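You operate a simulated robot arm through the tools that you are given. There is no shell and no other tool.

Carry out the task below with a simulated robot arm. There is one attempt and no reset: what you move stays moved.

TASK
Turn the turntable's disc to 60 degrees, lock it, set pad three on it.
Fine: slacken the turntable knob first.

The check looks at the end state, three seconds after you hand in, the way a careful person would. Anything else that was tipped, shoved, dropped, spilled or broken makes it a failure.

THE ROBOT
A 7-joint arm with a two-finger parallel gripper, fixed in place. Base frame: the origin is at the foot of the arm, x ahead of it, y to its left, z up; the work surface is at about z = 800. Readings come in mm, rad, newtons and seconds.
With the tool pointing down near the work surface it reaches from about 240 to 680 mm from the base axis. Its first joint turns from -1.152 to 1.152 rad. Payload 2.4 kg.
Tool frame: the origin (TCP) lies between the finger pads and is the grasp point; the fingertips stand 30 mm ahead of it; z points along the fingers, y is the line along which they close. The gripper opens to 94 mm. The fingers are 28 mm wide and 10 mm thick; the gripper's body (50 by 96 mm) begins 55 mm behind the TCP.
Orientation is that of the tool frame in the base frame, as a unit quaternion [x, y, z, w]. With the fingers straight down and closing along the base's y, the tool's x points along the base's -x, its y along +y and its z along -z.

THE INTERFACE
- The arm moves only by the tool servo_tool. Its argument "steps" is a list of rows, each a list of 7 numbers: the shift along the tool's x, y, z in mm, then the turn, a rotation vector about the tool's x, y, z in rad, then the opening, from 0 (shut) to 1 (fully open). In form: [[tx, ty, tz, ax, ay, az, claw], ...]. A call has 1 to 20 rows; each row shifts and turns the commanded pose from where the row before left it, along the tool's axes as they then stand. Each row takes 0.2 s and may step no farther than 50 mm and 0.15 rad from the row before; otherwise, or with a gripper value out of range, the whole call is refused. A pose out of reach is approached as far as the arm can. The call stops where the force on the tool passes 40 N (or 10 N more than at its start, if that is more) or the arm is blocked; 0.2 s more then pass. The fingers move at their own pace (about 153 mm/s each) and stop on an object; they squeeze with about 42 N. The grip force told is the motor's: it shows also when the fingers shut on nothing. Time passes only in rows, and 0.2 s behind the last, so rows that do not move let the fingers close. It gives the time, the measured TCP pose, the force on the tool (base axes), the opening and the grip force at its end, in the units of the frame above (readings bear some noise), with the torque about the TCP (base axes, N m) and any sound that the robot's microphone picked up, and new pictures: "views" is both (left out), scene, wrist or none.
- Cameras (640 x 400 px; columns grow to the right, rows downward): "scene" is fixed at [47.1, 480.1, 1447.1]; the picture's right is [-0.66, -0.75, 0.00], its down [-0.41, 0.36, -0.84] and it looks along [0.63, -0.56, -0.54] (base axes); focal length 315 px, centre (320, 200). "wrist" rides on the gripper at [76, 14, -103] in the tool frame; the picture's right is [-0.18, 0.98, 0.00], its down [-0.75, -0.14, -0.64] and it looks along [-0.63, -0.12, 0.77] (tool axes); focal length 243 px, centre (320, 200). There is no depth. A picture from a camera that has moved, and an enlarged one, comes with that camera's place and axes in the base frame and with its lens.
- inspect(camera, box): a new picture of the part [left, top, right, bottom] of that camera's present view, enlarged. The clock stands still meanwhile.
- job_done(): hands the job in; it is judged then, once.

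Places have to be worked out from the pictures, the camera data and where the tool is seen. Open the gripper and draw the arm clear of the work before you hand the job in, unless the task says otherwise.

The tools are called after "Call:" as a command line: name --pt "numbers of a row" for each row, then --argument value for the rest, lists and objects as JSON in quotes. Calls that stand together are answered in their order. servo_tool: Moves the arm, as the interface text tells. Its arguments: {"type":"object","properties":{"steps":{"type":"array","items":{"type":"array","items":{"type":"number"}}},"views":{"type":"string","enum":["both","scene","wrist","none"]}},"required":["steps"]} The other tools are called the same way: inspect (camera, box) takes an enlarged picture of a part of a camera's view; job_done () hands the job in.

At the start:

```text
time: 0.0
tcp_pos: [342.1, 38.0, 1167.0]
tcp_rot: [0.0, 1.0, 0.0, -0.001]
force: [-0.7, 0.1, -0.3]
wrist_torque: [-0.02, 0.03, 0.01]
finger_gap: 93.9
finger_force: 0.0
```

scene: 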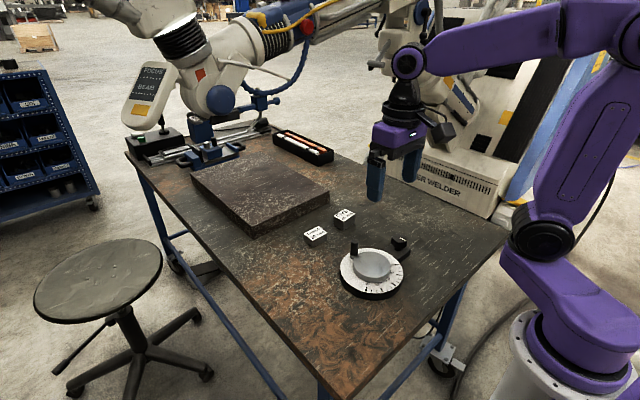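
wrist: 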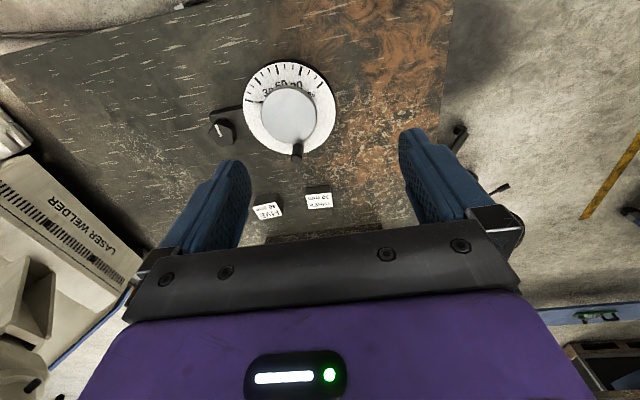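

The pictures show a turntable with a dial, a knob beside it, a peg on its rim and two labelled blocks. I'll take enlarged views before I move anything.

Call:
inspect --camera "scene" --box '[290, 190, 450, 310]'

Call:
inspect --camera "wrist" --box '[190, 50, 370, 162]'

Call:
inspect --camera "wrist" --box '[230, 170, 370, 250]'

Call:
inspect --camera "scene" --box '[120, 100, 360, 250]'

```text
3.33 times, centred on (370, 250) of scene
camera zoom: at [47.1, 480.1, 1447.1], right [-0.66, -0.75, 0.0], down [-0.41, 0.36, -0.84], along [0.63, -0.56, -0.54], focal length 1051 px, centre (153, 33)
```

zoom: 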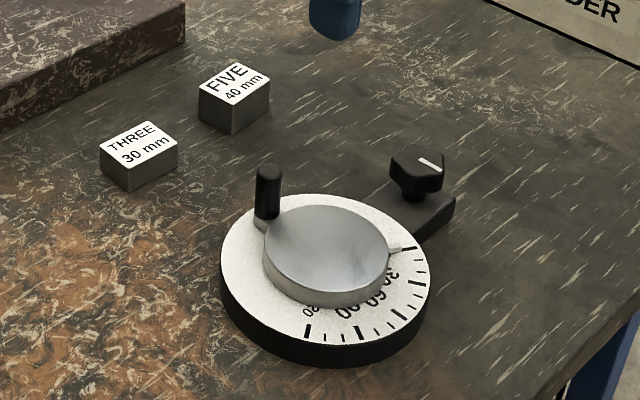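

```text
3.56 times, centred on (280, 106) of wrist
camera zoom: at [266.5, 51.9, 1269.0], right [0.18, 0.98, 0.0], down [0.75, -0.14, 0.64], along [0.63, -0.12, -0.77], focal length 863 px, centre (462, 534)
```

zoom: 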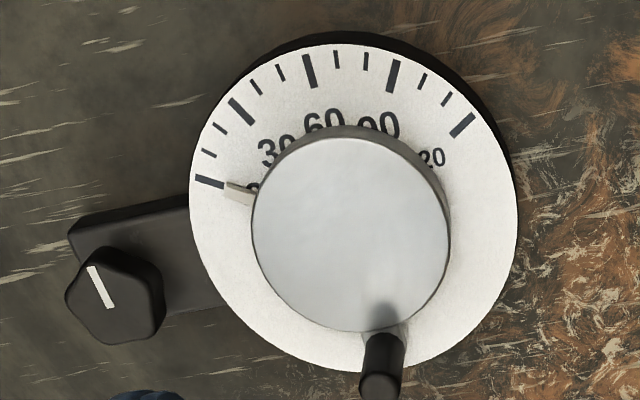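

```text
4.57 times, centred on (300, 210) of wrist
camera zoom: at [266.5, 51.9, 1269.0], right [0.18, 0.98, 0.0], down [0.75, -0.14, 0.64], along [0.63, -0.12, -0.77], focal length 1109 px, centre (411, 154)
```

zoom: 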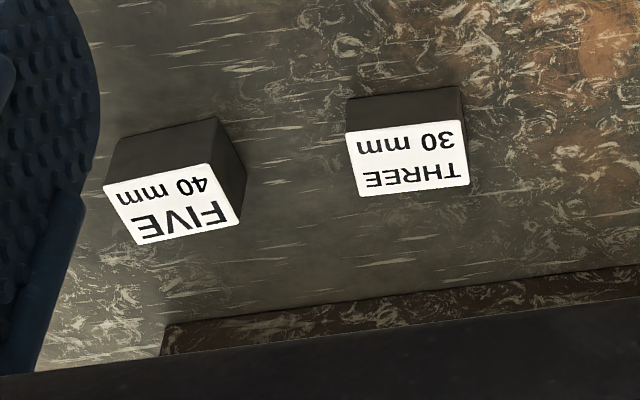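

```text
2.67 times, centred on (240, 175) of scene
camera zoom: at [47.1, 480.1, 1447.1], right [-0.66, -0.75, 0.0], down [-0.41, 0.36, -0.84], along [0.63, -0.56, -0.54], focal length 841 px, centre (533, 267)
```

zoom: 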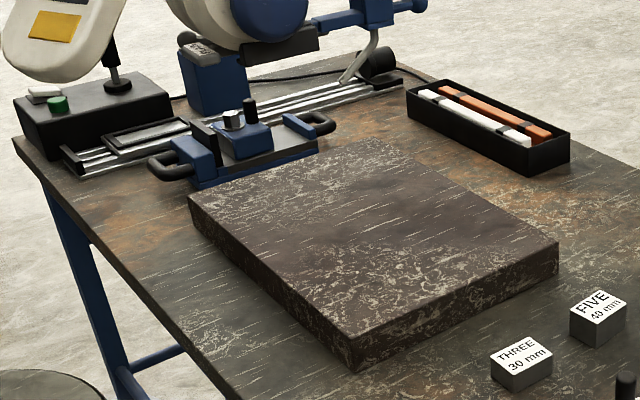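

The turntable disc is centred near (411, -33), the knob is near (424, -165), and pad THREE stands near the plate. I'll bring the wrist camera lower and nearer the turntable for a better look.

Call:
servo_tool --pt "0 -25 40 0 0 0 1" --pt "0 -25 40 0 0 0 1" --pt "0 -25 40 0 0 0 1" --pt "0 -25 40 0 0 0 1" --pt "0 0 0 0 0 0 1" --views "both"

```text
time: 1.2
tcp_pos: [340.1, -60.7, 1007.3]
tcp_rot: [0.0, 1.0, 0.0, -0.001]
force: [-0.2, -0.1, -0.7]
wrist_torque: [0.01, 0.01, 0.01]
finger_gap: 93.9
finger_force: 0.1
camera wrist: at [264.4, -46.9, 1109.2], right [0.18, 0.98, 0.0], down [0.75, -0.14, 0.64], along [0.63, -0.12, -0.77], focal length 243 px, centre (320, 200)
```

scene: 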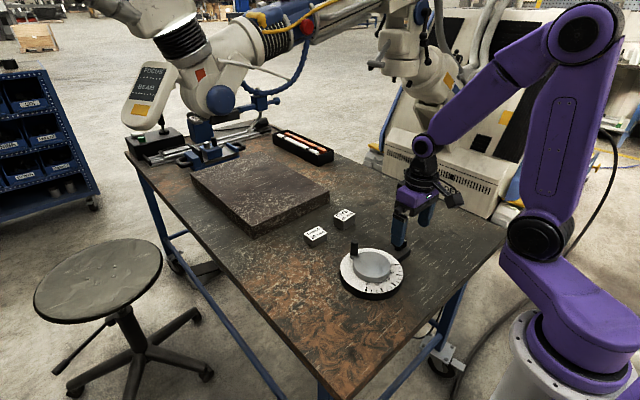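
wrist: 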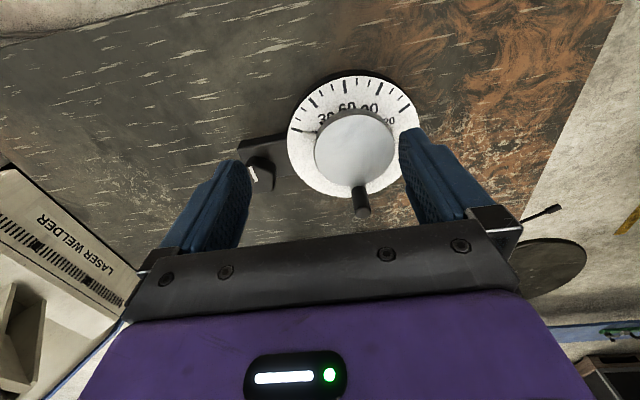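

Call:
inspect --camera "wrist" --box '[230, 60, 450, 220]'

Call:
inspect --camera "scene" --box '[330, 230, 426, 302]'

```text
2.50 times, centred on (340, 140) of wrist
camera zoom: at [264.4, -46.9, 1109.2], right [0.18, 0.98, 0.0], down [0.75, -0.14, 0.64], along [0.63, -0.12, -0.77], focal length 606 px, centre (270, 350)
```

zoom: 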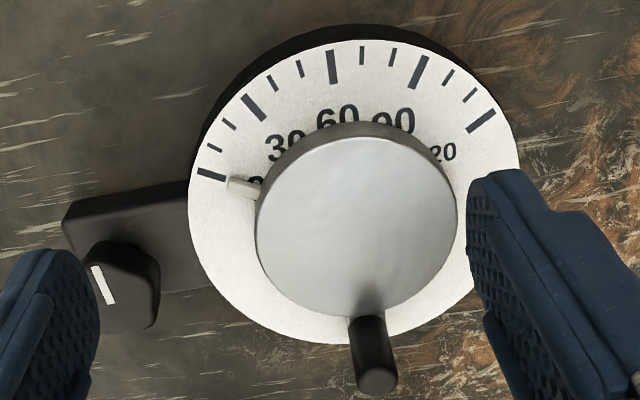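

```text
5.56 times, centred on (378, 266) of scene
camera zoom: at [47.1, 480.0, 1447.1], right [-0.66, -0.75, 0.0], down [-0.41, 0.36, -0.84], along [0.63, -0.56, -0.54], focal length 1752 px, centre (-2, -167)
```

zoom: 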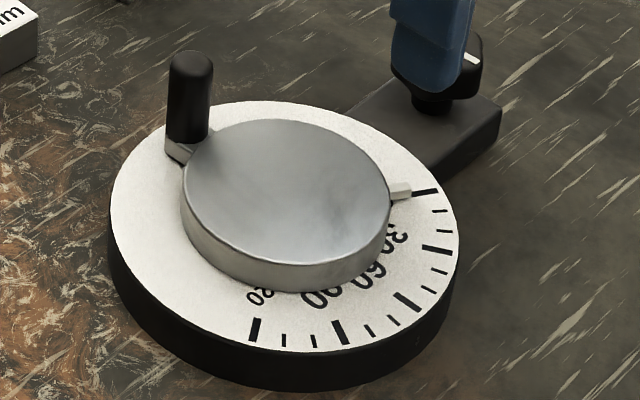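

The scale ring is fixed with zero pointing along (-0.5, -0.87) and 60 along -x. The silver disc carries the pointer, now at 0, and a crank handle near (486, -31). Next I'll look at the knob from closer.

Call:
servo_tool --pt "-10 -35 15 0 0 0 1" --pt "-10 -35 15 0 0 0 1" --pt "-10 -35 15 0 0 0 1" --pt "0 0 0 0 0 0 1" --views "wrist"

Call:
inspect --camera "wrist" --box '[240, 60, 400, 160]'

Call:
inspect --camera "scene" --box '[370, 210, 434, 250]'

```text
time: 2.2
tcp_pos: [369.8, -164.8, 962.2]
tcp_rot: [-0.001, 1.0, 0.0, 0.0]
force: [-0.1, 0.4, 0.5]
wrist_torque: [-0.01, -0.01, 0.02]
finger_gap: 94.1
finger_force: 0.0
camera wrist: at [294.6, -150.1, 1064.5], right [0.18, 0.98, 0.0], down [0.75, -0.14, 0.64], along [0.63, -0.12, -0.77], focal length 243 px, centre (320, 200)
```

wrist: 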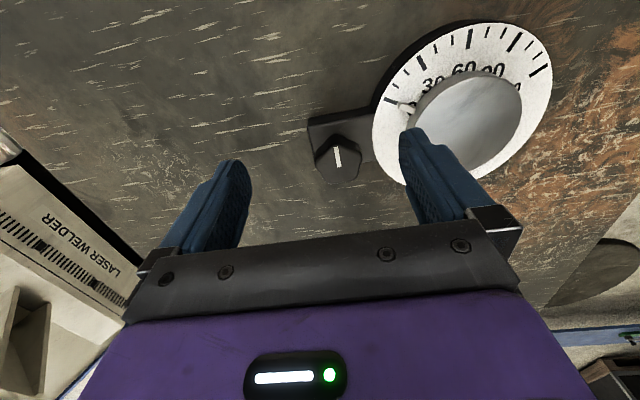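

```text
4.00 times, centred on (320, 110) of wrist
camera zoom: at [294.6, -150.1, 1064.5], right [0.18, 0.98, 0.0], down [0.75, -0.14, 0.64], along [0.63, -0.12, -0.77], focal length 970 px, centre (320, 560)
```

zoom: 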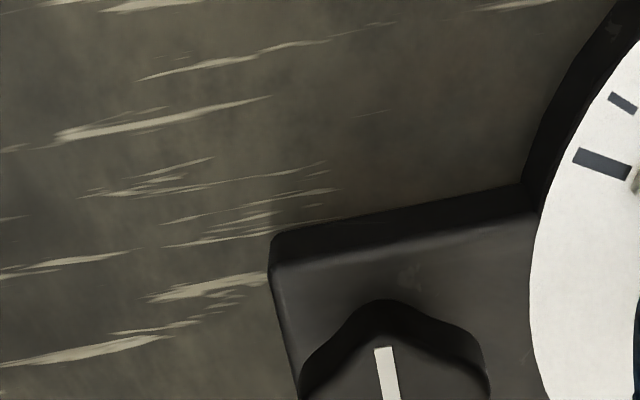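

```text
10.00 times, centred on (402, 230) of scene
camera zoom: at [47.1, 480.0, 1447.1], right [-0.66, -0.75, 0.0], down [-0.41, 0.36, -0.84], along [0.63, -0.56, -0.54], focal length 3154 px, centre (-500, -100)
```

zoom: 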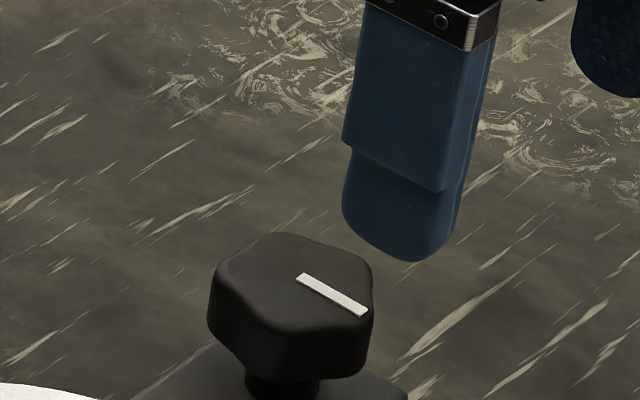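

Call:
inspect --camera "wrist" --box '[290, 100, 386, 190]'

```text
4.44 times, centred on (338, 145) of wrist
camera zoom: at [294.6, -150.1, 1064.5], right [0.18, 0.98, 0.0], down [0.75, -0.14, 0.64], along [0.63, -0.12, -0.77], focal length 1078 px, centre (240, 444)
```

zoom: 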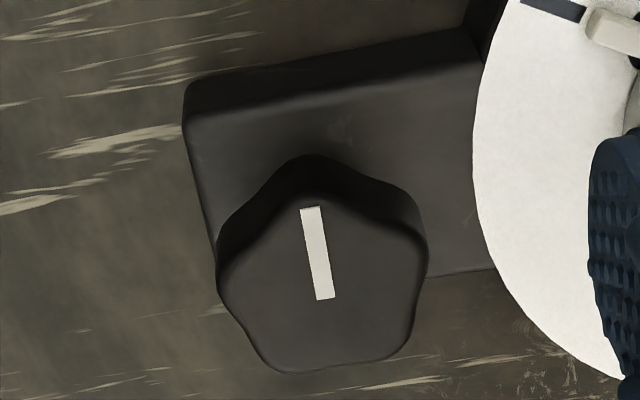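

The knob is five-lobed with its line pointing along -x, its top is near (423, -155, 862) and it is about 46 mm across. I'll turn the gripper 90° clockwise from above so it closes along x, which leaves room to turn back counter-clockwise.

Call:
servo_tool --pt "0 0 0 0 0 0.1428 1" --pt "0 0 0 0 0 0.1428 1" --pt "0 0 0 0 0 0.1428 1" --pt "0 0 0 0 0 0.1428 1" --pt "0 0 0 0 0 0.1428 1" --pt "0 0 0 0 0 0.1428 1" --pt "0 0 0 0 0 0.1428 1" --pt "0 0 0 0 0 0.1428 1" --pt "0 0 0 0 0 0.1428 1" --pt "0 0 0 0 0 0.1428 1" --pt "0 0 0 0 0 0.1428 1" --pt "5 27 0 0 0 0 1" --pt "5 26 0 0 0 0 1" --pt "0 0 0 0 0 0 1" --views "both"

```text
time: 5.2
tcp_pos: [425.1, -155.8, 962.0]
tcp_rot: [0.707, 0.707, 0.0, 0.0]
force: [-0.1, 0.7, 0.3]
wrist_torque: [0.03, -0.01, 0.01]
finger_gap: 93.9
finger_force: 0.0
camera wrist: at [440.5, -80.6, 1063.1], right [0.98, -0.18, 0.0], down [-0.14, -0.75, 0.64], along [-0.12, -0.63, -0.77], focal length 243 px, centre (320, 200)
```

scene: 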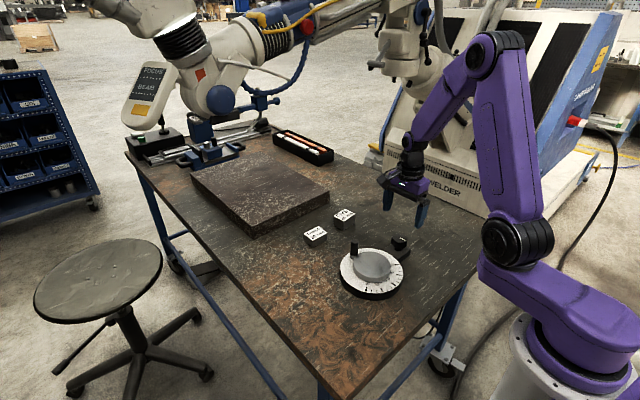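
wrist: 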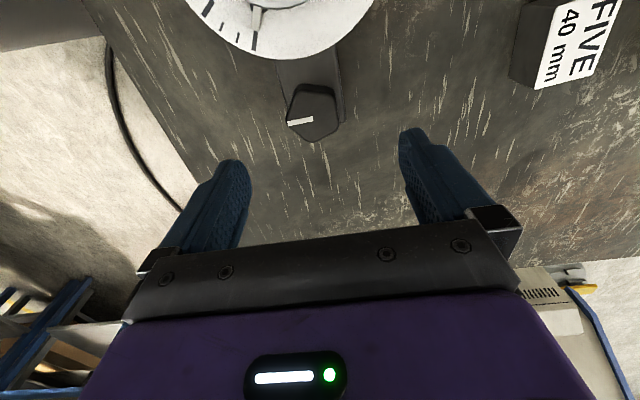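

The tool sits over the knob, so I'll zoom in to refine the knob's place.

Call:
inspect --camera "wrist" --box '[265, 60, 365, 150]'

```text
4.44 times, centred on (315, 105) of wrist
camera zoom: at [440.5, -80.6, 1063.1], right [0.98, -0.18, 0.0], down [-0.14, -0.75, 0.64], along [-0.12, -0.63, -0.77], focal length 1078 px, centre (342, 622)
```

zoom: 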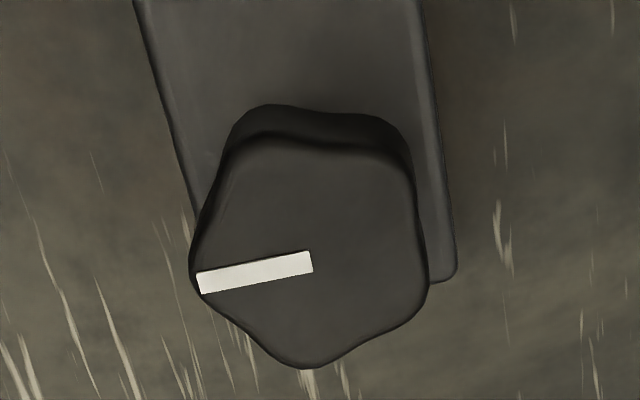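

The knob's centre works out to about (421, -155.5). I'll shift to x≈420.5 and lower to z≈866, so that the tips end near 836, then look before closing.

Call:
servo_tool --pt "0 -4.5 20 0 0 0 1" --pt "0 0 26 0 0 0 1" --pt "0 0 26 0 0 0 1" --pt "0 0 12 0 0 0 1" --pt "0 0 12 0 0 0 1" --pt "0 0 0 0 0 0 1" --views "both"

Call:
inspect --camera "scene" --box '[352, 205, 448, 265]'

```text
time: 6.6
tcp_pos: [419.6, -155.8, 866.3]
tcp_rot: [0.707, 0.707, -0.001, 0.001]
force: [-0.2, -0.2, -0.5]
wrist_torque: [0.02, -0.04, -0.02]
finger_gap: 94.0
finger_force: 0.0
camera wrist: at [435.3, -80.1, 968.2], right [0.98, -0.18, 0.0], down [-0.14, -0.75, 0.64], along [-0.12, -0.63, -0.77], focal length 243 px, centre (320, 200)
```

scene: 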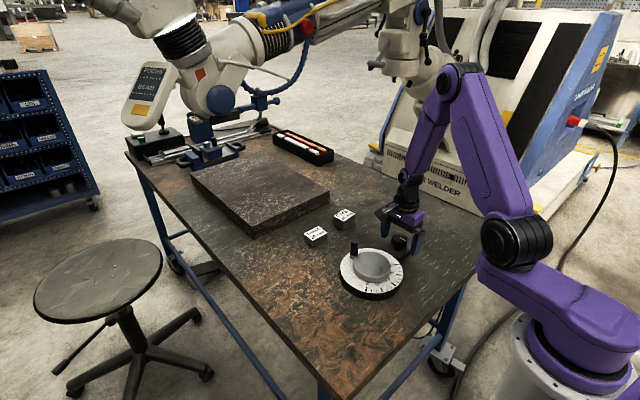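
wrist: 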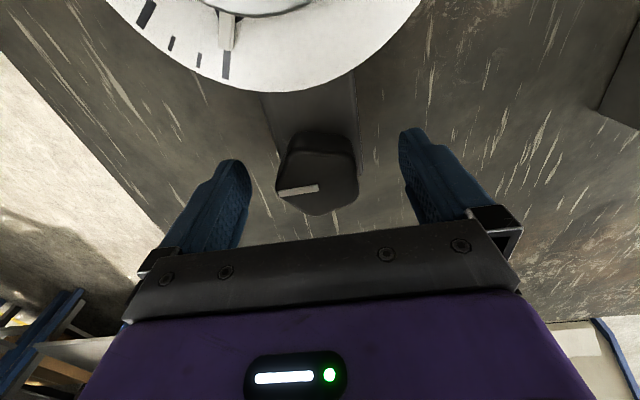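

```text
6.67 times, centred on (400, 235) of scene
camera zoom: at [47.1, 480.1, 1447.1], right [-0.66, -0.75, 0.0], down [-0.41, 0.36, -0.84], along [0.63, -0.56, -0.54], focal length 2103 px, centre (-213, -33)
```

zoom: 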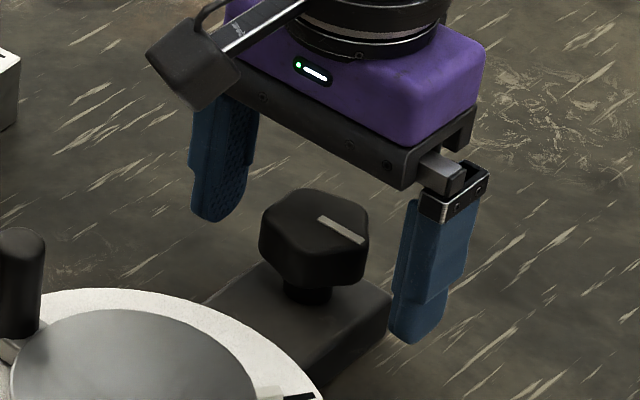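

The fingers straddle the knob cleanly. I'll close on it.

Call:
servo_tool --pt "0 0 0 0 0 0 0.55" --pt "0 0 0 0 0 0 0.3" --pt "0 0 0 0 0 0 0.3" --pt "0 0 0 0 0 0 0.3" --views "wrist"

```text
time: 7.6
tcp_pos: [419.5, -156.6, 865.8]
tcp_rot: [0.707, 0.707, 0.0, 0.0]
force: [-4.2, -0.6, 0.1]
wrist_torque: [0.07, -0.3, 0.0]
finger_gap: 45.4
finger_force: 42.2
camera wrist: at [435.0, -80.2, 968.3], right [0.98, -0.18, 0.0], down [-0.14, -0.75, 0.64], along [-0.12, -0.63, -0.77], focal length 243 px, centre (320, 200)
```

wrist: 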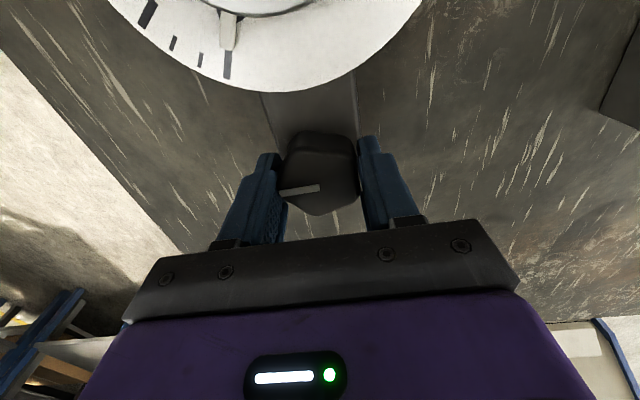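

The grip is good at 45 mm and 42 N. I'll turn counter-clockwise, the usual direction to slacken, in small steps while watching torque and sound.

Call:
servo_tool --pt "0 0 0 0 0 -0.06 0.3" --pt "0 0 0 0 0 -0.06 0.3" --pt "0 0 0 0 0 -0.06 0.3" --views "wrist"

```text
time: 8.4
tcp_pos: [419.0, -157.8, 867.1]
tcp_rot: [0.64, 0.769, 0.0, -0.001]
force: [-2.8, 5.1, 0.2]
wrist_torque: [0.44, -0.04, 0.02]
finger_gap: 45.0
finger_force: 42.0
camera wrist: at [421.2, -78.9, 968.3], right [1.0, 0.0, 0.0], down [0.0, -0.77, 0.64], along [0.0, -0.64, -0.77], focal length 243 px, centre (320, 200)
```

wrist: 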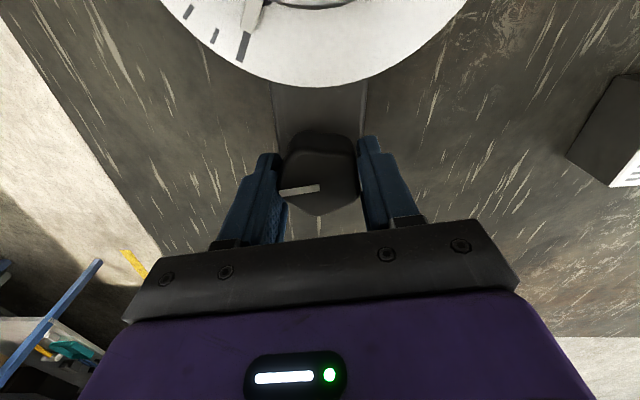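

The knob turns with the gripper and the torque is low. I'll keep going counter-clockwise.

Call:
servo_tool --pt "1 0 0 0 0 -0.1 0.3" --pt "0 0 0 0 0 -0.1 0.3" --pt "0 0 0 0 0 -0.1 0.3" --pt "0 0 0 0 0 -0.1 0.3" --views "wrist"

```text
time: 9.4
tcp_pos: [419.1, -156.9, 866.8]
tcp_rot: [0.474, 0.881, 0.0, 0.001]
force: [0.2, -2.5, 0.5]
wrist_torque: [0.26, 0.26, 0.0]
finger_gap: 45.2
finger_force: 41.6
camera wrist: at [391.2, -84.6, 968.5], right [0.92, 0.39, 0.0], down [0.3, -0.71, 0.64], along [0.25, -0.59, -0.77], focal length 243 px, centre (320, 200)
```

wrist: 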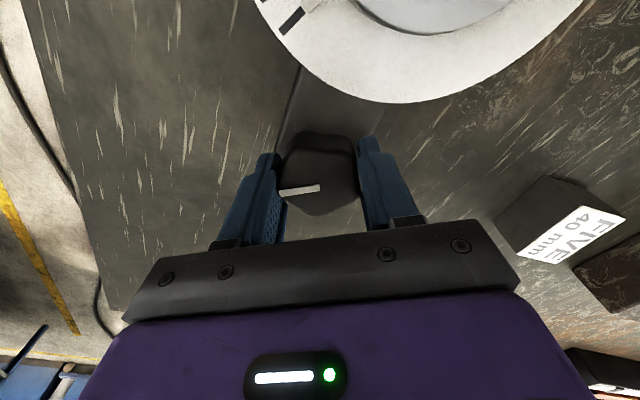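

That makes about 33° with little resistance and no sound yet, so I'll continue.

Call:
servo_tool --pt "0 0 0 0 0 -0.1 0.3" --pt "0 0 0 0 0 -0.1 0.3" --pt "0 0 0 0 0 -0.1 0.3" --pt "0 0 0 0 0 -0.1 0.3" --pt "0 0 0 0 0 -0.1 0.3" --views "wrist"

```text
time: 10.6
tcp_pos: [420.4, -155.6, 866.1]
tcp_rot: [0.241, 0.971, 0.0, 0.001]
force: [6.4, 8.5, 9.8]
wrist_torque: [0.44, 1.13, -0.07]
finger_gap: 45.4
finger_force: 42.0
camera wrist: at [360.8, -107.4, 968.1], right [0.62, 0.78, 0.0], down [0.6, -0.48, 0.64], along [0.5, -0.4, -0.77], focal length 243 px, centre (320, 200)
```

wrist: 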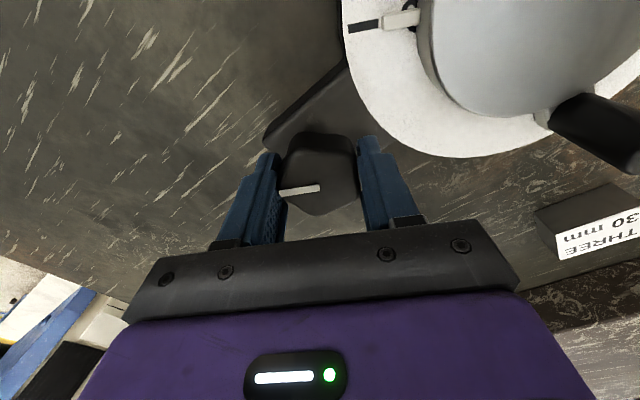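

That makes about 62° turned, with a mild force appearing that I take to be grip misalignment. I'll ease up 1 mm and turn a little more in small steps.

Call:
servo_tool --pt "0 0 -1 0 0 -0.06 0.3" --pt "0 0 0 0 0 -0.06 0.3" --pt "0 0 0 0 0 -0.06 0.3" --views "wrist"

Call:
inspect --camera "scene" --box '[342, 205, 438, 265]'

```text
time: 11.4
tcp_pos: [417.6, -155.3, 867.0]
tcp_rot: [0.154, 0.988, 0.0, -0.001]
force: [1.8, 4.5, 0.1]
wrist_torque: [-0.26, -1.03, -0.02]
finger_gap: 45.4
finger_force: 42.2
camera wrist: at [352.2, -119.1, 968.6], right [0.47, 0.88, 0.0], down [0.68, -0.36, 0.64], along [0.56, -0.3, -0.77], focal length 243 px, centre (320, 200)
```

wrist: 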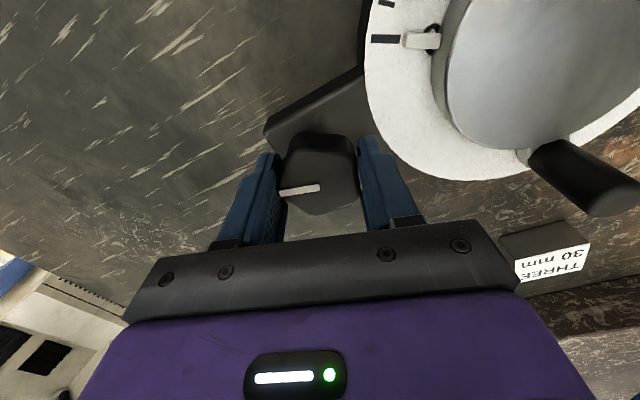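

```text
6.67 times, centred on (390, 235) of scene
camera zoom: at [47.4, 480.1, 1447.1], right [-0.66, -0.75, 0.0], down [-0.41, 0.36, -0.84], along [0.63, -0.56, -0.54], focal length 2103 px, centre (-147, -33)
```

zoom: 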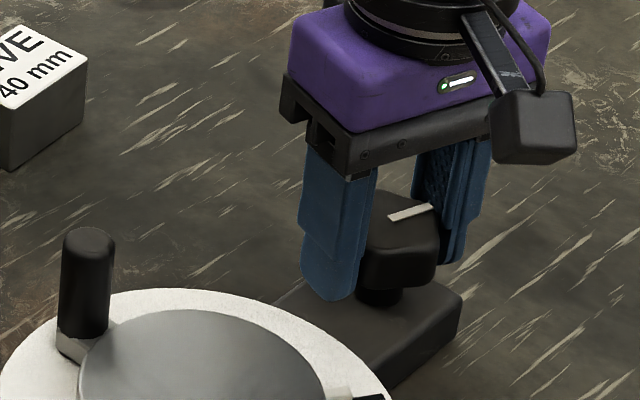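

About 72° has been turned and the knob still follows. I'll take it on to roughly 100°, then release and test whether the disc is free.

Call:
servo_tool --pt "0 0 0 0 0 -0.1 0.3" --pt "0 0 0 0 0 -0.1 0.3" --pt "0 0 0 0 0 -0.1 0.3" --pt "0 0 0 0 0 -0.1 0.3" --pt "0 0 0 0 0 -0.1 0.3" --pt "0 0 0 0 0 0 0.3" --views "wrist"

```text
time: 12.8
tcp_pos: [419.0, -156.5, 866.4]
tcp_rot: [-0.096, 0.995, 0.001, -0.001]
force: [-3.6, 9.4, -0.9]
wrist_torque: [-1.09, 0.15, 0.09]
finger_gap: 45.3
finger_force: 41.9
camera wrist: at [343.1, -156.4, 968.7], right [-0.01, 1.0, 0.0], down [0.77, 0.0, 0.64], along [0.64, 0.0, -0.77], focal length 243 px, centre (320, 200)
```

wrist: 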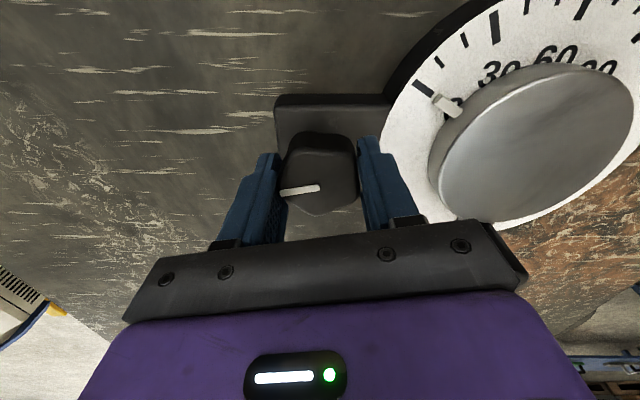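

The knob has turned about 101° counter-clockwise. I'll release it with a partial opening and lift clear.

Call:
servo_tool --pt "0 0 0 0 0 0 0.65" --pt "0 0 0 0 0 0 0.65" --pt "0 0 -30 0 0 0 0.65" --pt "0 0 -40 0 0 0 0.65" --pt "0 0 -40 0 0 0 0.8" --pt "30 0 0 0 0 0 1" --pt "0 0 0 0 0 0 1" --views "both"

Call:
inspect --camera "wrist" --box '[250, 0, 550, 190]'

Call:
inspect --camera "scene" --box '[330, 220, 426, 302]'

```text
time: 14.4
tcp_pos: [389.9, -162.9, 976.0]
tcp_rot: [-0.094, 0.996, 0.0, 0.0]
force: [-0.2, 0.1, 1.1]
wrist_torque: [-0.05, -0.03, 0.04]
finger_gap: 94.3
finger_force: 0.1
camera wrist: at [314.1, -162.5, 1078.0], right [0.0, 1.0, 0.0], down [0.77, 0.0, 0.64], along [0.64, 0.0, -0.77], focal length 243 px, centre (320, 200)
```

scene: 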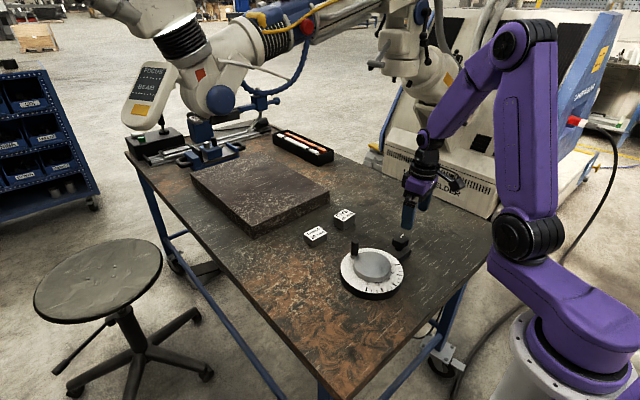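
wrist: 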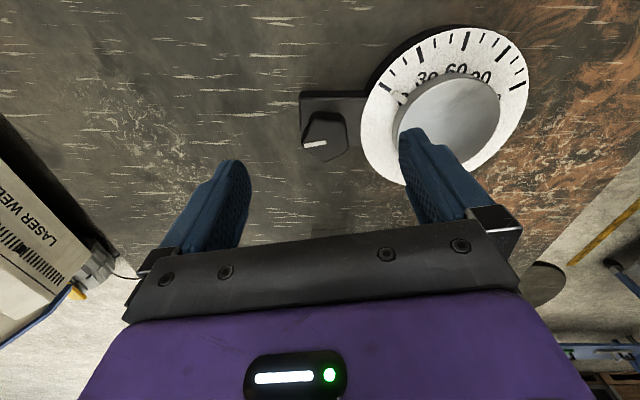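

```text
2.11 times, centred on (400, 95) of wrist
camera zoom: at [314.1, -162.5, 1078.0], right [0.0, 1.0, 0.0], down [0.77, 0.0, 0.64], along [0.64, 0.0, -0.77], focal length 511 px, centre (152, 421)
```

zoom: 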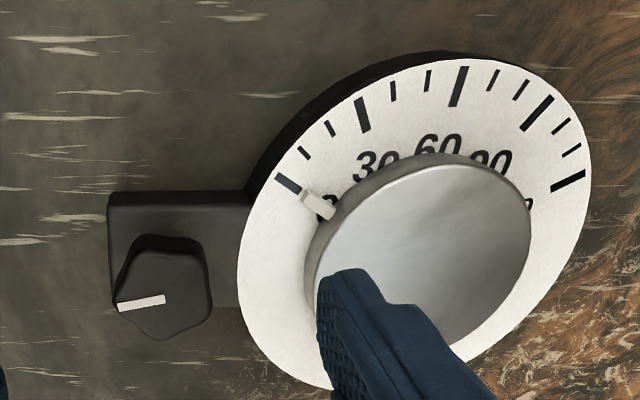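

```text
4.88 times, centred on (378, 261) of scene
camera zoom: at [47.1, 480.1, 1447.1], right [-0.66, -0.75, 0.0], down [-0.41, 0.36, -0.84], along [0.63, -0.56, -0.54], focal length 1538 px, centre (37, -98)
```

zoom: 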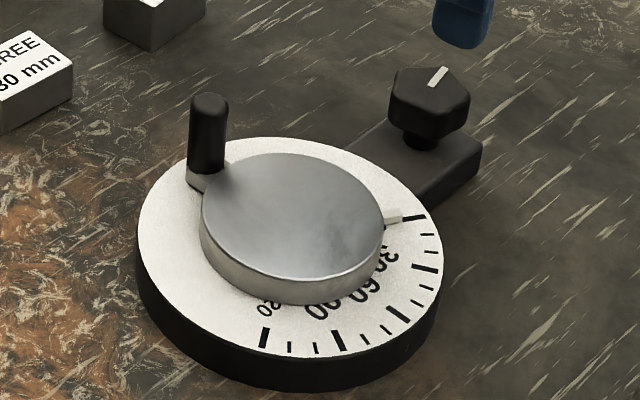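

The disc sits at 0 and the knob is slackened. I'll square the tool and move so the wrist camera can look at the crank handle.

Call:
servo_tool --pt "0 0 0 0 0 0.1 1" --pt "0 0 0 0 0 0.088 1" --pt "-10 33 0 0 0 0 1" --pt "-10 33 0 0 0 0 1" --pt "-10 33 0 0 0 0 1" --pt "-10 33 0 0 0 0 1" --pt "0 0 0 0 0 0 1" --views "both"

Call:
inspect --camera "wrist" --box '[250, 30, 410, 230]'

```text
time: 16.0
tcp_pos: [430.6, -30.2, 975.6]
tcp_rot: [-0.001, 1.0, 0.001, 0.0]
force: [0.2, 1.0, 0.2]
wrist_torque: [-0.02, 0.01, -0.01]
finger_gap: 94.1
finger_force: 0.0
camera wrist: at [355.6, -15.7, 1076.7], right [0.18, 0.98, 0.0], down [0.75, -0.14, 0.64], along [0.63, -0.12, -0.77], focal length 243 px, centre (320, 200)
```

scene: 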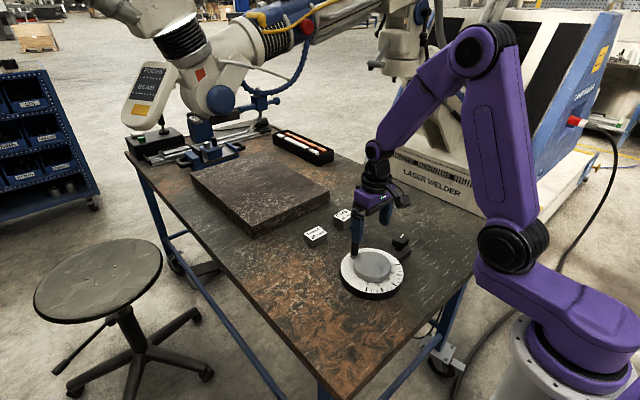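
wrist: 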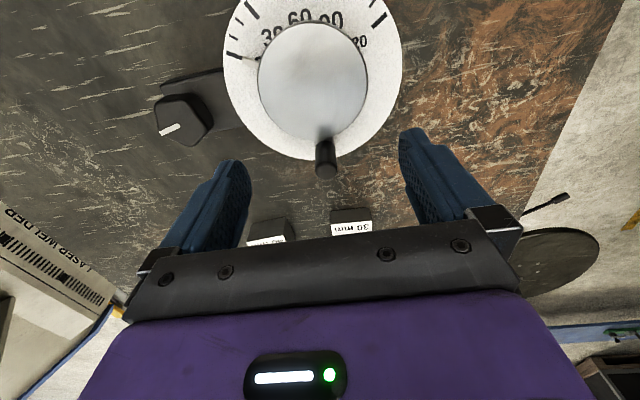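

```text
2.00 times, centred on (330, 130) of wrist
camera zoom: at [355.6, -15.7, 1076.7], right [0.18, 0.98, 0.0], down [0.75, -0.14, 0.64], along [0.63, -0.12, -0.77], focal length 485 px, centre (300, 340)
```

zoom: 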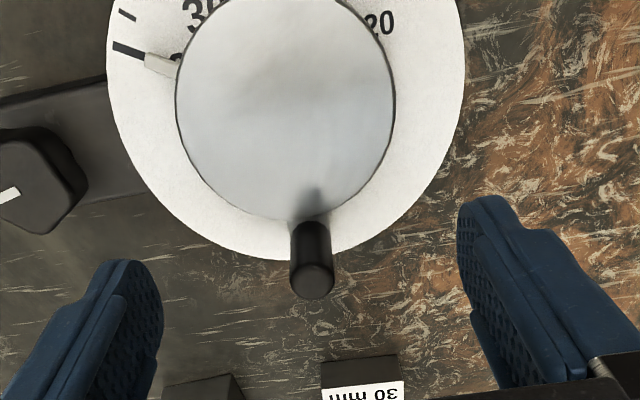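

Triangulating two views puts the handle axis near (477, -32), with its top at about z 887 and a radius near 60 mm from the centre. I'll move over it and lower with the fingers on either side in y.

Call:
servo_tool --pt "-24 -1 0 0 0 0 0.8" --pt "-23 -1 0 0 0 0 0.7" --pt "0 0 35 0 0 0 0.7" --pt "0 0 30 0 0 0 0.7" --pt "0 0 20 0 0 0 0.7" --pt "0 0 12 0 0 0 0.7" --pt "0 0 0 0 0 0 0.7" --views "both"

Call:
inspect --camera "wrist" --box '[210, 100, 430, 240]'

Call:
inspect --camera "scene" --box '[320, 205, 420, 275]'

```text
time: 17.6
tcp_pos: [475.5, -32.8, 879.6]
tcp_rot: [-0.001, 1.0, -0.001, 0.0]
force: [-0.2, 0.1, 0.9]
wrist_torque: [0.01, 0.02, -0.01]
finger_gap: 65.9
finger_force: 0.1
camera wrist: at [400.4, -18.8, 981.4], right [0.18, 0.98, 0.0], down [0.75, -0.14, 0.64], along [0.63, -0.12, -0.77], focal length 243 px, centre (320, 200)
```

scene: 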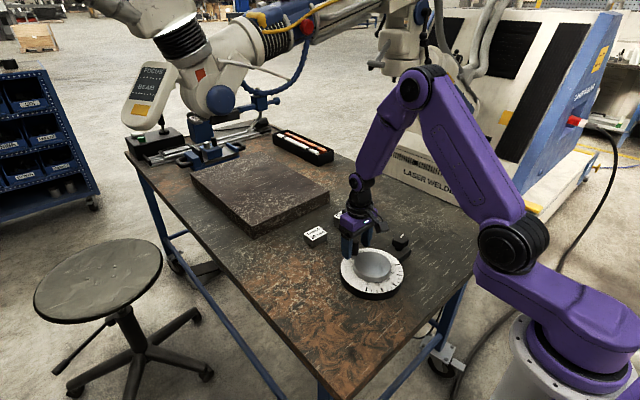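
wrist: 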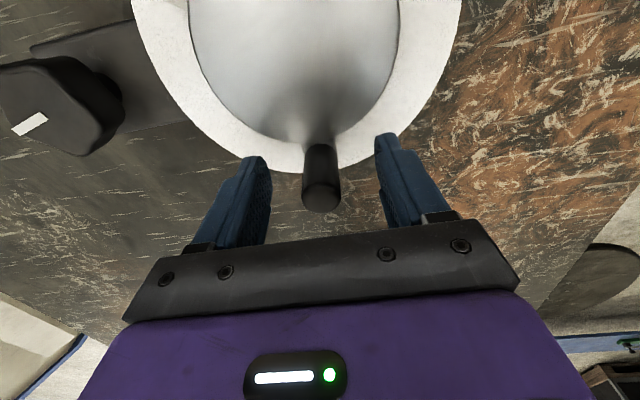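

```text
2.86 times, centred on (320, 170) of wrist
camera zoom: at [400.4, -18.8, 981.4], right [0.18, 0.98, 0.0], down [0.75, -0.14, 0.64], along [0.63, -0.12, -0.77], focal length 693 px, centre (320, 286)
```

zoom: 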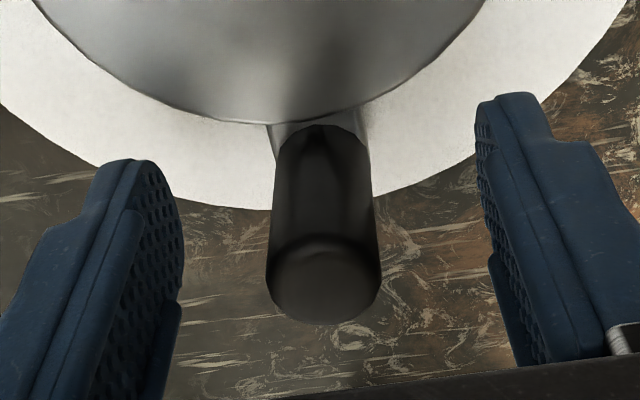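

```text
5.71 times, centred on (370, 240) of scene
camera zoom: at [47.1, 480.1, 1447.1], right [-0.66, -0.75, 0.0], down [-0.41, 0.36, -0.84], along [0.63, -0.56, -0.54], focal length 1802 px, centre (34, -29)
```

zoom: 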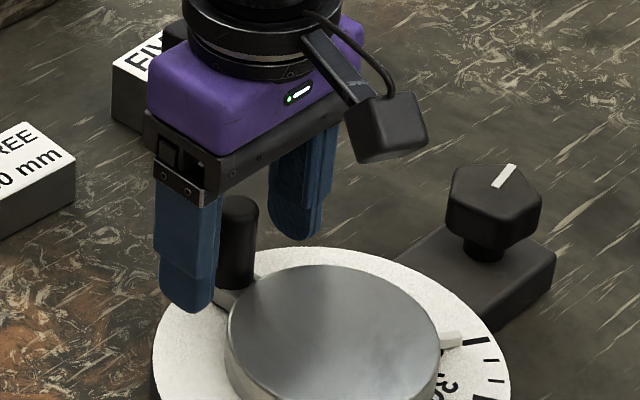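

The handle is centred between the fingers at about (477, -32.5). I'll close on it.

Call:
servo_tool --pt "0 0 0 0 0 0 0.4" --pt "0 0 0 0 0 0 0.1" --pt "0 0 0 0 0 0 0.1" --pt "0 0 0 0 0 0 0.1" --views "wrist"

```text
time: 18.6
tcp_pos: [477.5, -34.2, 878.6]
tcp_rot: [-0.001, 1.0, 0.0, 0.002]
force: [10.7, -3.3, 0.1]
wrist_torque: [0.29, -0.38, 0.0]
finger_gap: 21.9
finger_force: 42.2
camera wrist: at [401.3, -19.0, 981.5], right [0.18, 0.98, 0.0], down [0.75, -0.14, 0.64], along [0.63, -0.12, -0.76], focal length 243 px, centre (320, 200)
```

wrist: 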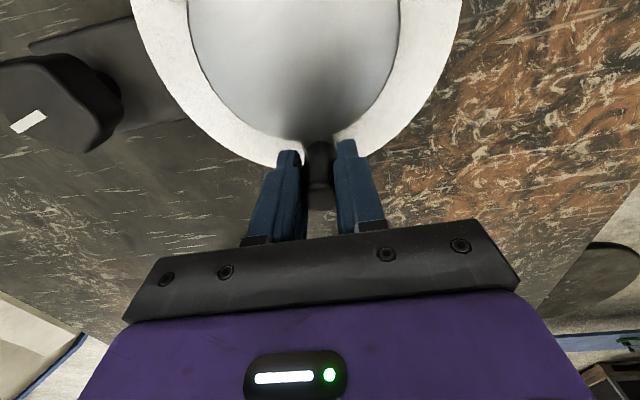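

The handle is gripped. I'll start a small clockwise arc about the disc centre, turning the tool along with it, to test that the disc is free.

Call:
servo_tool --pt "0.07 -2.95 0 0 0 0.05 0.1" --pt "0.07 -2.95 0 0 0 0.05 0.1" --pt "0.07 -2.95 0 0 0 0.05 0.1" --views "wrist"

Call:
inspect --camera "scene" --box '[320, 225, 420, 305]'

```text
time: 19.4
tcp_pos: [476.0, -41.8, 880.3]
tcp_rot: [0.074, 0.997, 0.0, -0.001]
force: [5.1, 2.9, 10.9]
wrist_torque: [-0.34, -0.28, -0.15]
finger_gap: 21.8
finger_force: 41.9
camera wrist: at [404.2, -16.4, 981.7], right [0.33, 0.94, 0.0], down [0.72, -0.25, 0.64], along [0.61, -0.21, -0.77], focal length 243 px, centre (320, 200)
```

wrist: 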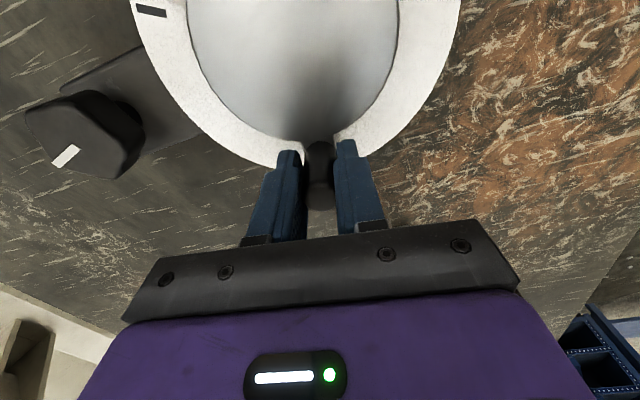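

```text
5.00 times, centred on (370, 265) of scene
camera zoom: at [47.0, 480.2, 1447.1], right [-0.66, -0.75, 0.0], down [-0.41, 0.36, -0.84], along [0.63, -0.56, -0.54], focal length 1577 px, centre (70, -125)
```

zoom: 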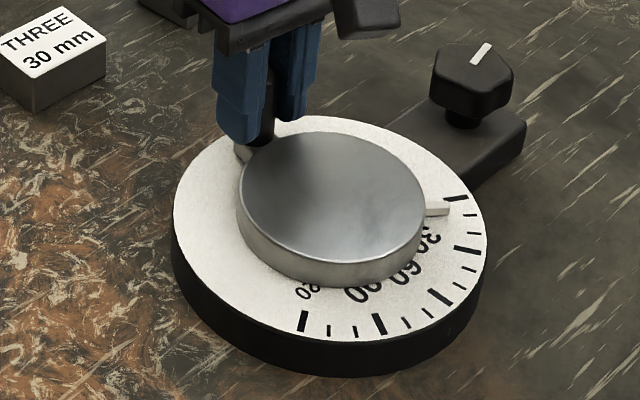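

The disc is free and the pointer has moved to about 8–9. I'll continue the arc.

Call:
servo_tool --pt "0.1 -3.54 0 0 0 0.06 0.1" --pt "0.1 -3.54 0 0 0 0.06 0.1" --pt "0.1 -3.54 0 0 0 0.06 0.1" --pt "0.1 -3.54 0 0 0 0.06 0.1" --pt "0.1 -3.54 0 0 0 0.06 0.1" --pt "0.1 -3.54 0 0 0 0.06 0.1" --views "wrist"

Call:
inspect --camera "scene" --box '[320, 225, 420, 305]'

```text
time: 20.8
tcp_pos: [469.5, -61.8, 879.6]
tcp_rot: [0.253, 0.967, 0.0, 0.001]
force: [7.6, -7.3, 15.2]
wrist_torque: [-0.38, 0.81, 0.22]
finger_gap: 21.7
finger_force: 41.9
camera wrist: at [411.2, -12.4, 981.5], right [0.64, 0.77, 0.0], down [0.59, -0.49, 0.64], along [0.5, -0.41, -0.76], focal length 243 px, centre (320, 200)
```

wrist: 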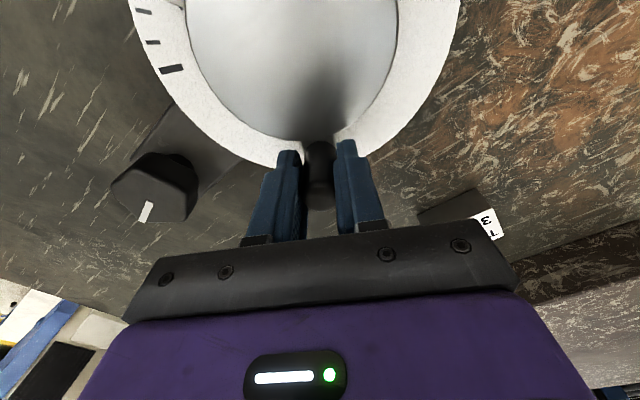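

```text
5.00 times, centred on (370, 265) of scene
camera zoom: at [47.1, 479.9, 1447.2], right [-0.66, -0.75, 0.0], down [-0.41, 0.36, -0.84], along [0.63, -0.56, -0.54], focal length 1577 px, centre (70, -125)
```

zoom: 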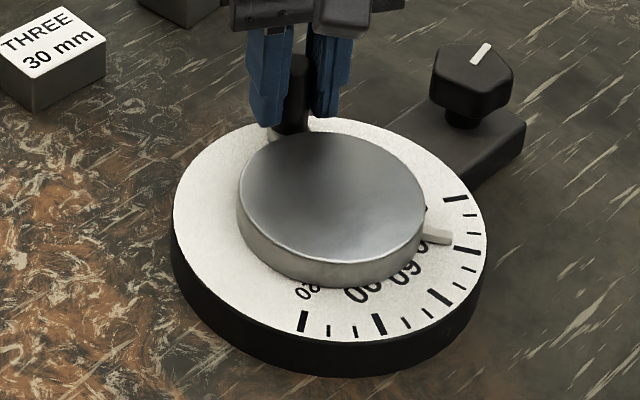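

It's at about 28–29°, tracking the tool's turn. I'll continue to roughly 56°.

Call:
servo_tool --pt "0.1 -3.54 -0.5 0 0 0.06 0.1" --pt "0.1 -3.54 0 0 0 0.06 0.1" --pt "0.1 -3.54 0 0 0 0.06 0.1" --pt "0.1 -3.54 0 0 0 0.06 0.1" --pt "0.1 -3.54 0 0 0 0.06 0.1" --pt "0.1 -3.54 0 0 0 0.06 0.1" --pt "0.1 -3.54 0 0 0 0.06 0.1" --pt "0.1 -3.54 0 0 0 0.06 0.1" --views "both"

Call:
inspect --camera "scene" --box '[345, 235, 425, 299]'

```text
time: 22.6
tcp_pos: [451.4, -81.4, 878.9]
tcp_rot: [0.475, 0.88, 0.0, -0.001]
force: [7.0, -9.1, 0.7]
wrist_torque: [0.84, -0.59, -0.06]
finger_gap: 21.6
finger_force: 41.7
camera wrist: at [422.5, -10.2, 981.8], right [0.92, 0.38, 0.0], down [0.3, -0.71, 0.64], along [0.25, -0.59, -0.77], focal length 243 px, centre (320, 200)
```

scene: 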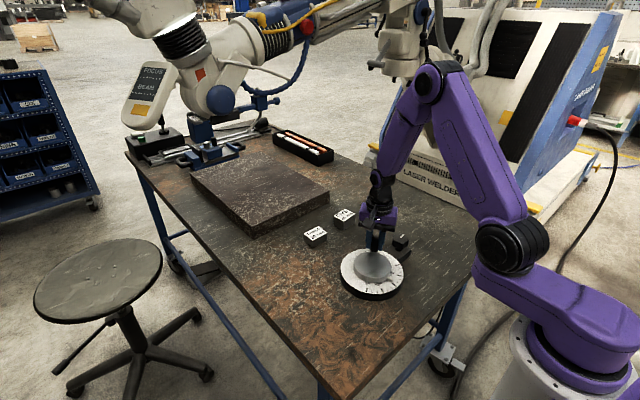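
wrist: 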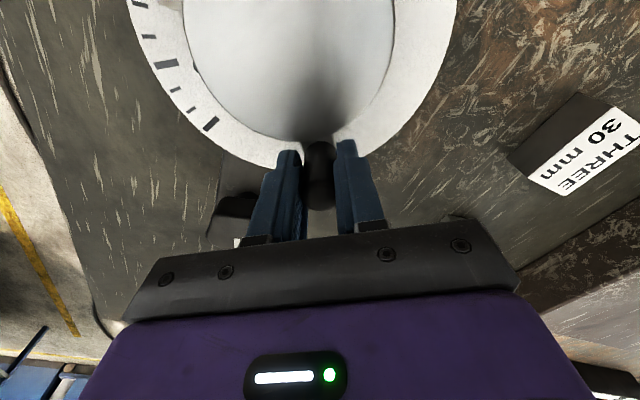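

```text
6.25 times, centred on (385, 267) of scene
camera zoom: at [47.4, 479.8, 1447.2], right [-0.66, -0.75, 0.0], down [-0.41, 0.36, -0.84], along [0.63, -0.56, -0.54], focal length 1971 px, centre (-86, -219)
```

zoom: 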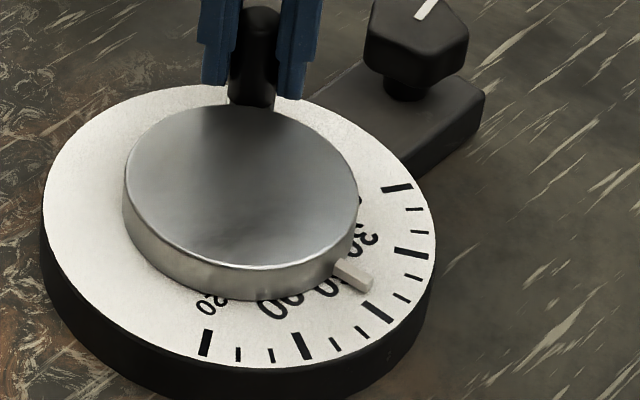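

The pointer is a little short of 60. I'll advance by 0.058 rad, then release and measure from a better viewpoint.

Call:
servo_tool --pt "0.03 -1.7 0 0 0 0.029 0.1" --pt "0.03 -1.7 0 0 0 0.029 0.1" --pt "0 0 0 0 0 0 0.1" --pt "0 0 0 0 0 0 0.1" --views "wrist"

Call:
inspect --camera "scene" --box '[365, 250, 413, 290]'

```text
time: 23.6
tcp_pos: [446.7, -82.3, 880.5]
tcp_rot: [0.499, 0.867, 0.0, -0.003]
force: [-2.6, 1.0, -0.5]
wrist_torque: [1.14, -0.13, 0.14]
finger_gap: 21.9
finger_force: 42.2
camera wrist: at [423.2, -8.9, 982.3], right [0.94, 0.33, 0.0], down [0.26, -0.72, 0.64], along [0.21, -0.6, -0.77], focal length 243 px, centre (320, 200)
```

wrist: 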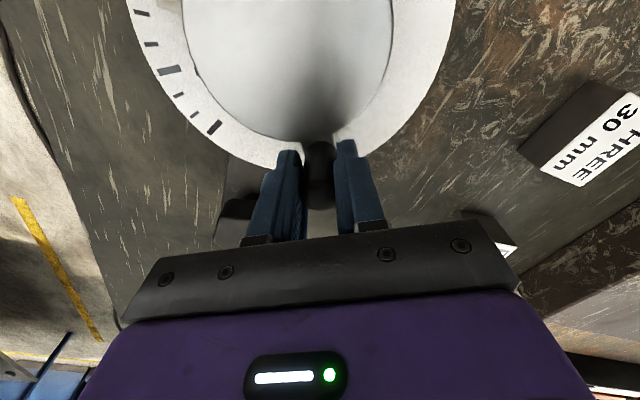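

```text
10.00 times, centred on (389, 270) of scene
camera zoom: at [47.3, 480.0, 1447.2], right [-0.66, -0.75, 0.0], down [-0.41, 0.36, -0.84], along [0.63, -0.56, -0.54], focal length 3154 px, centre (-370, -500)
```

zoom: 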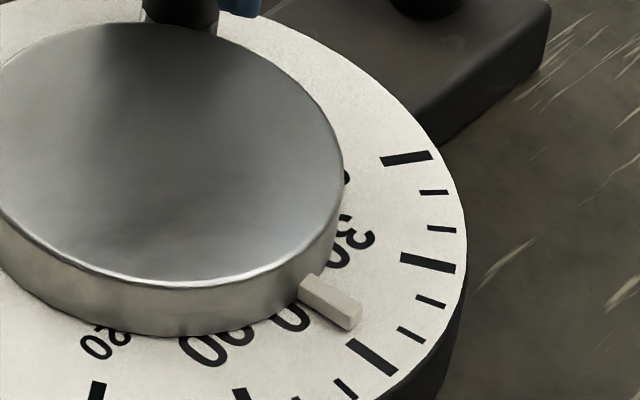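

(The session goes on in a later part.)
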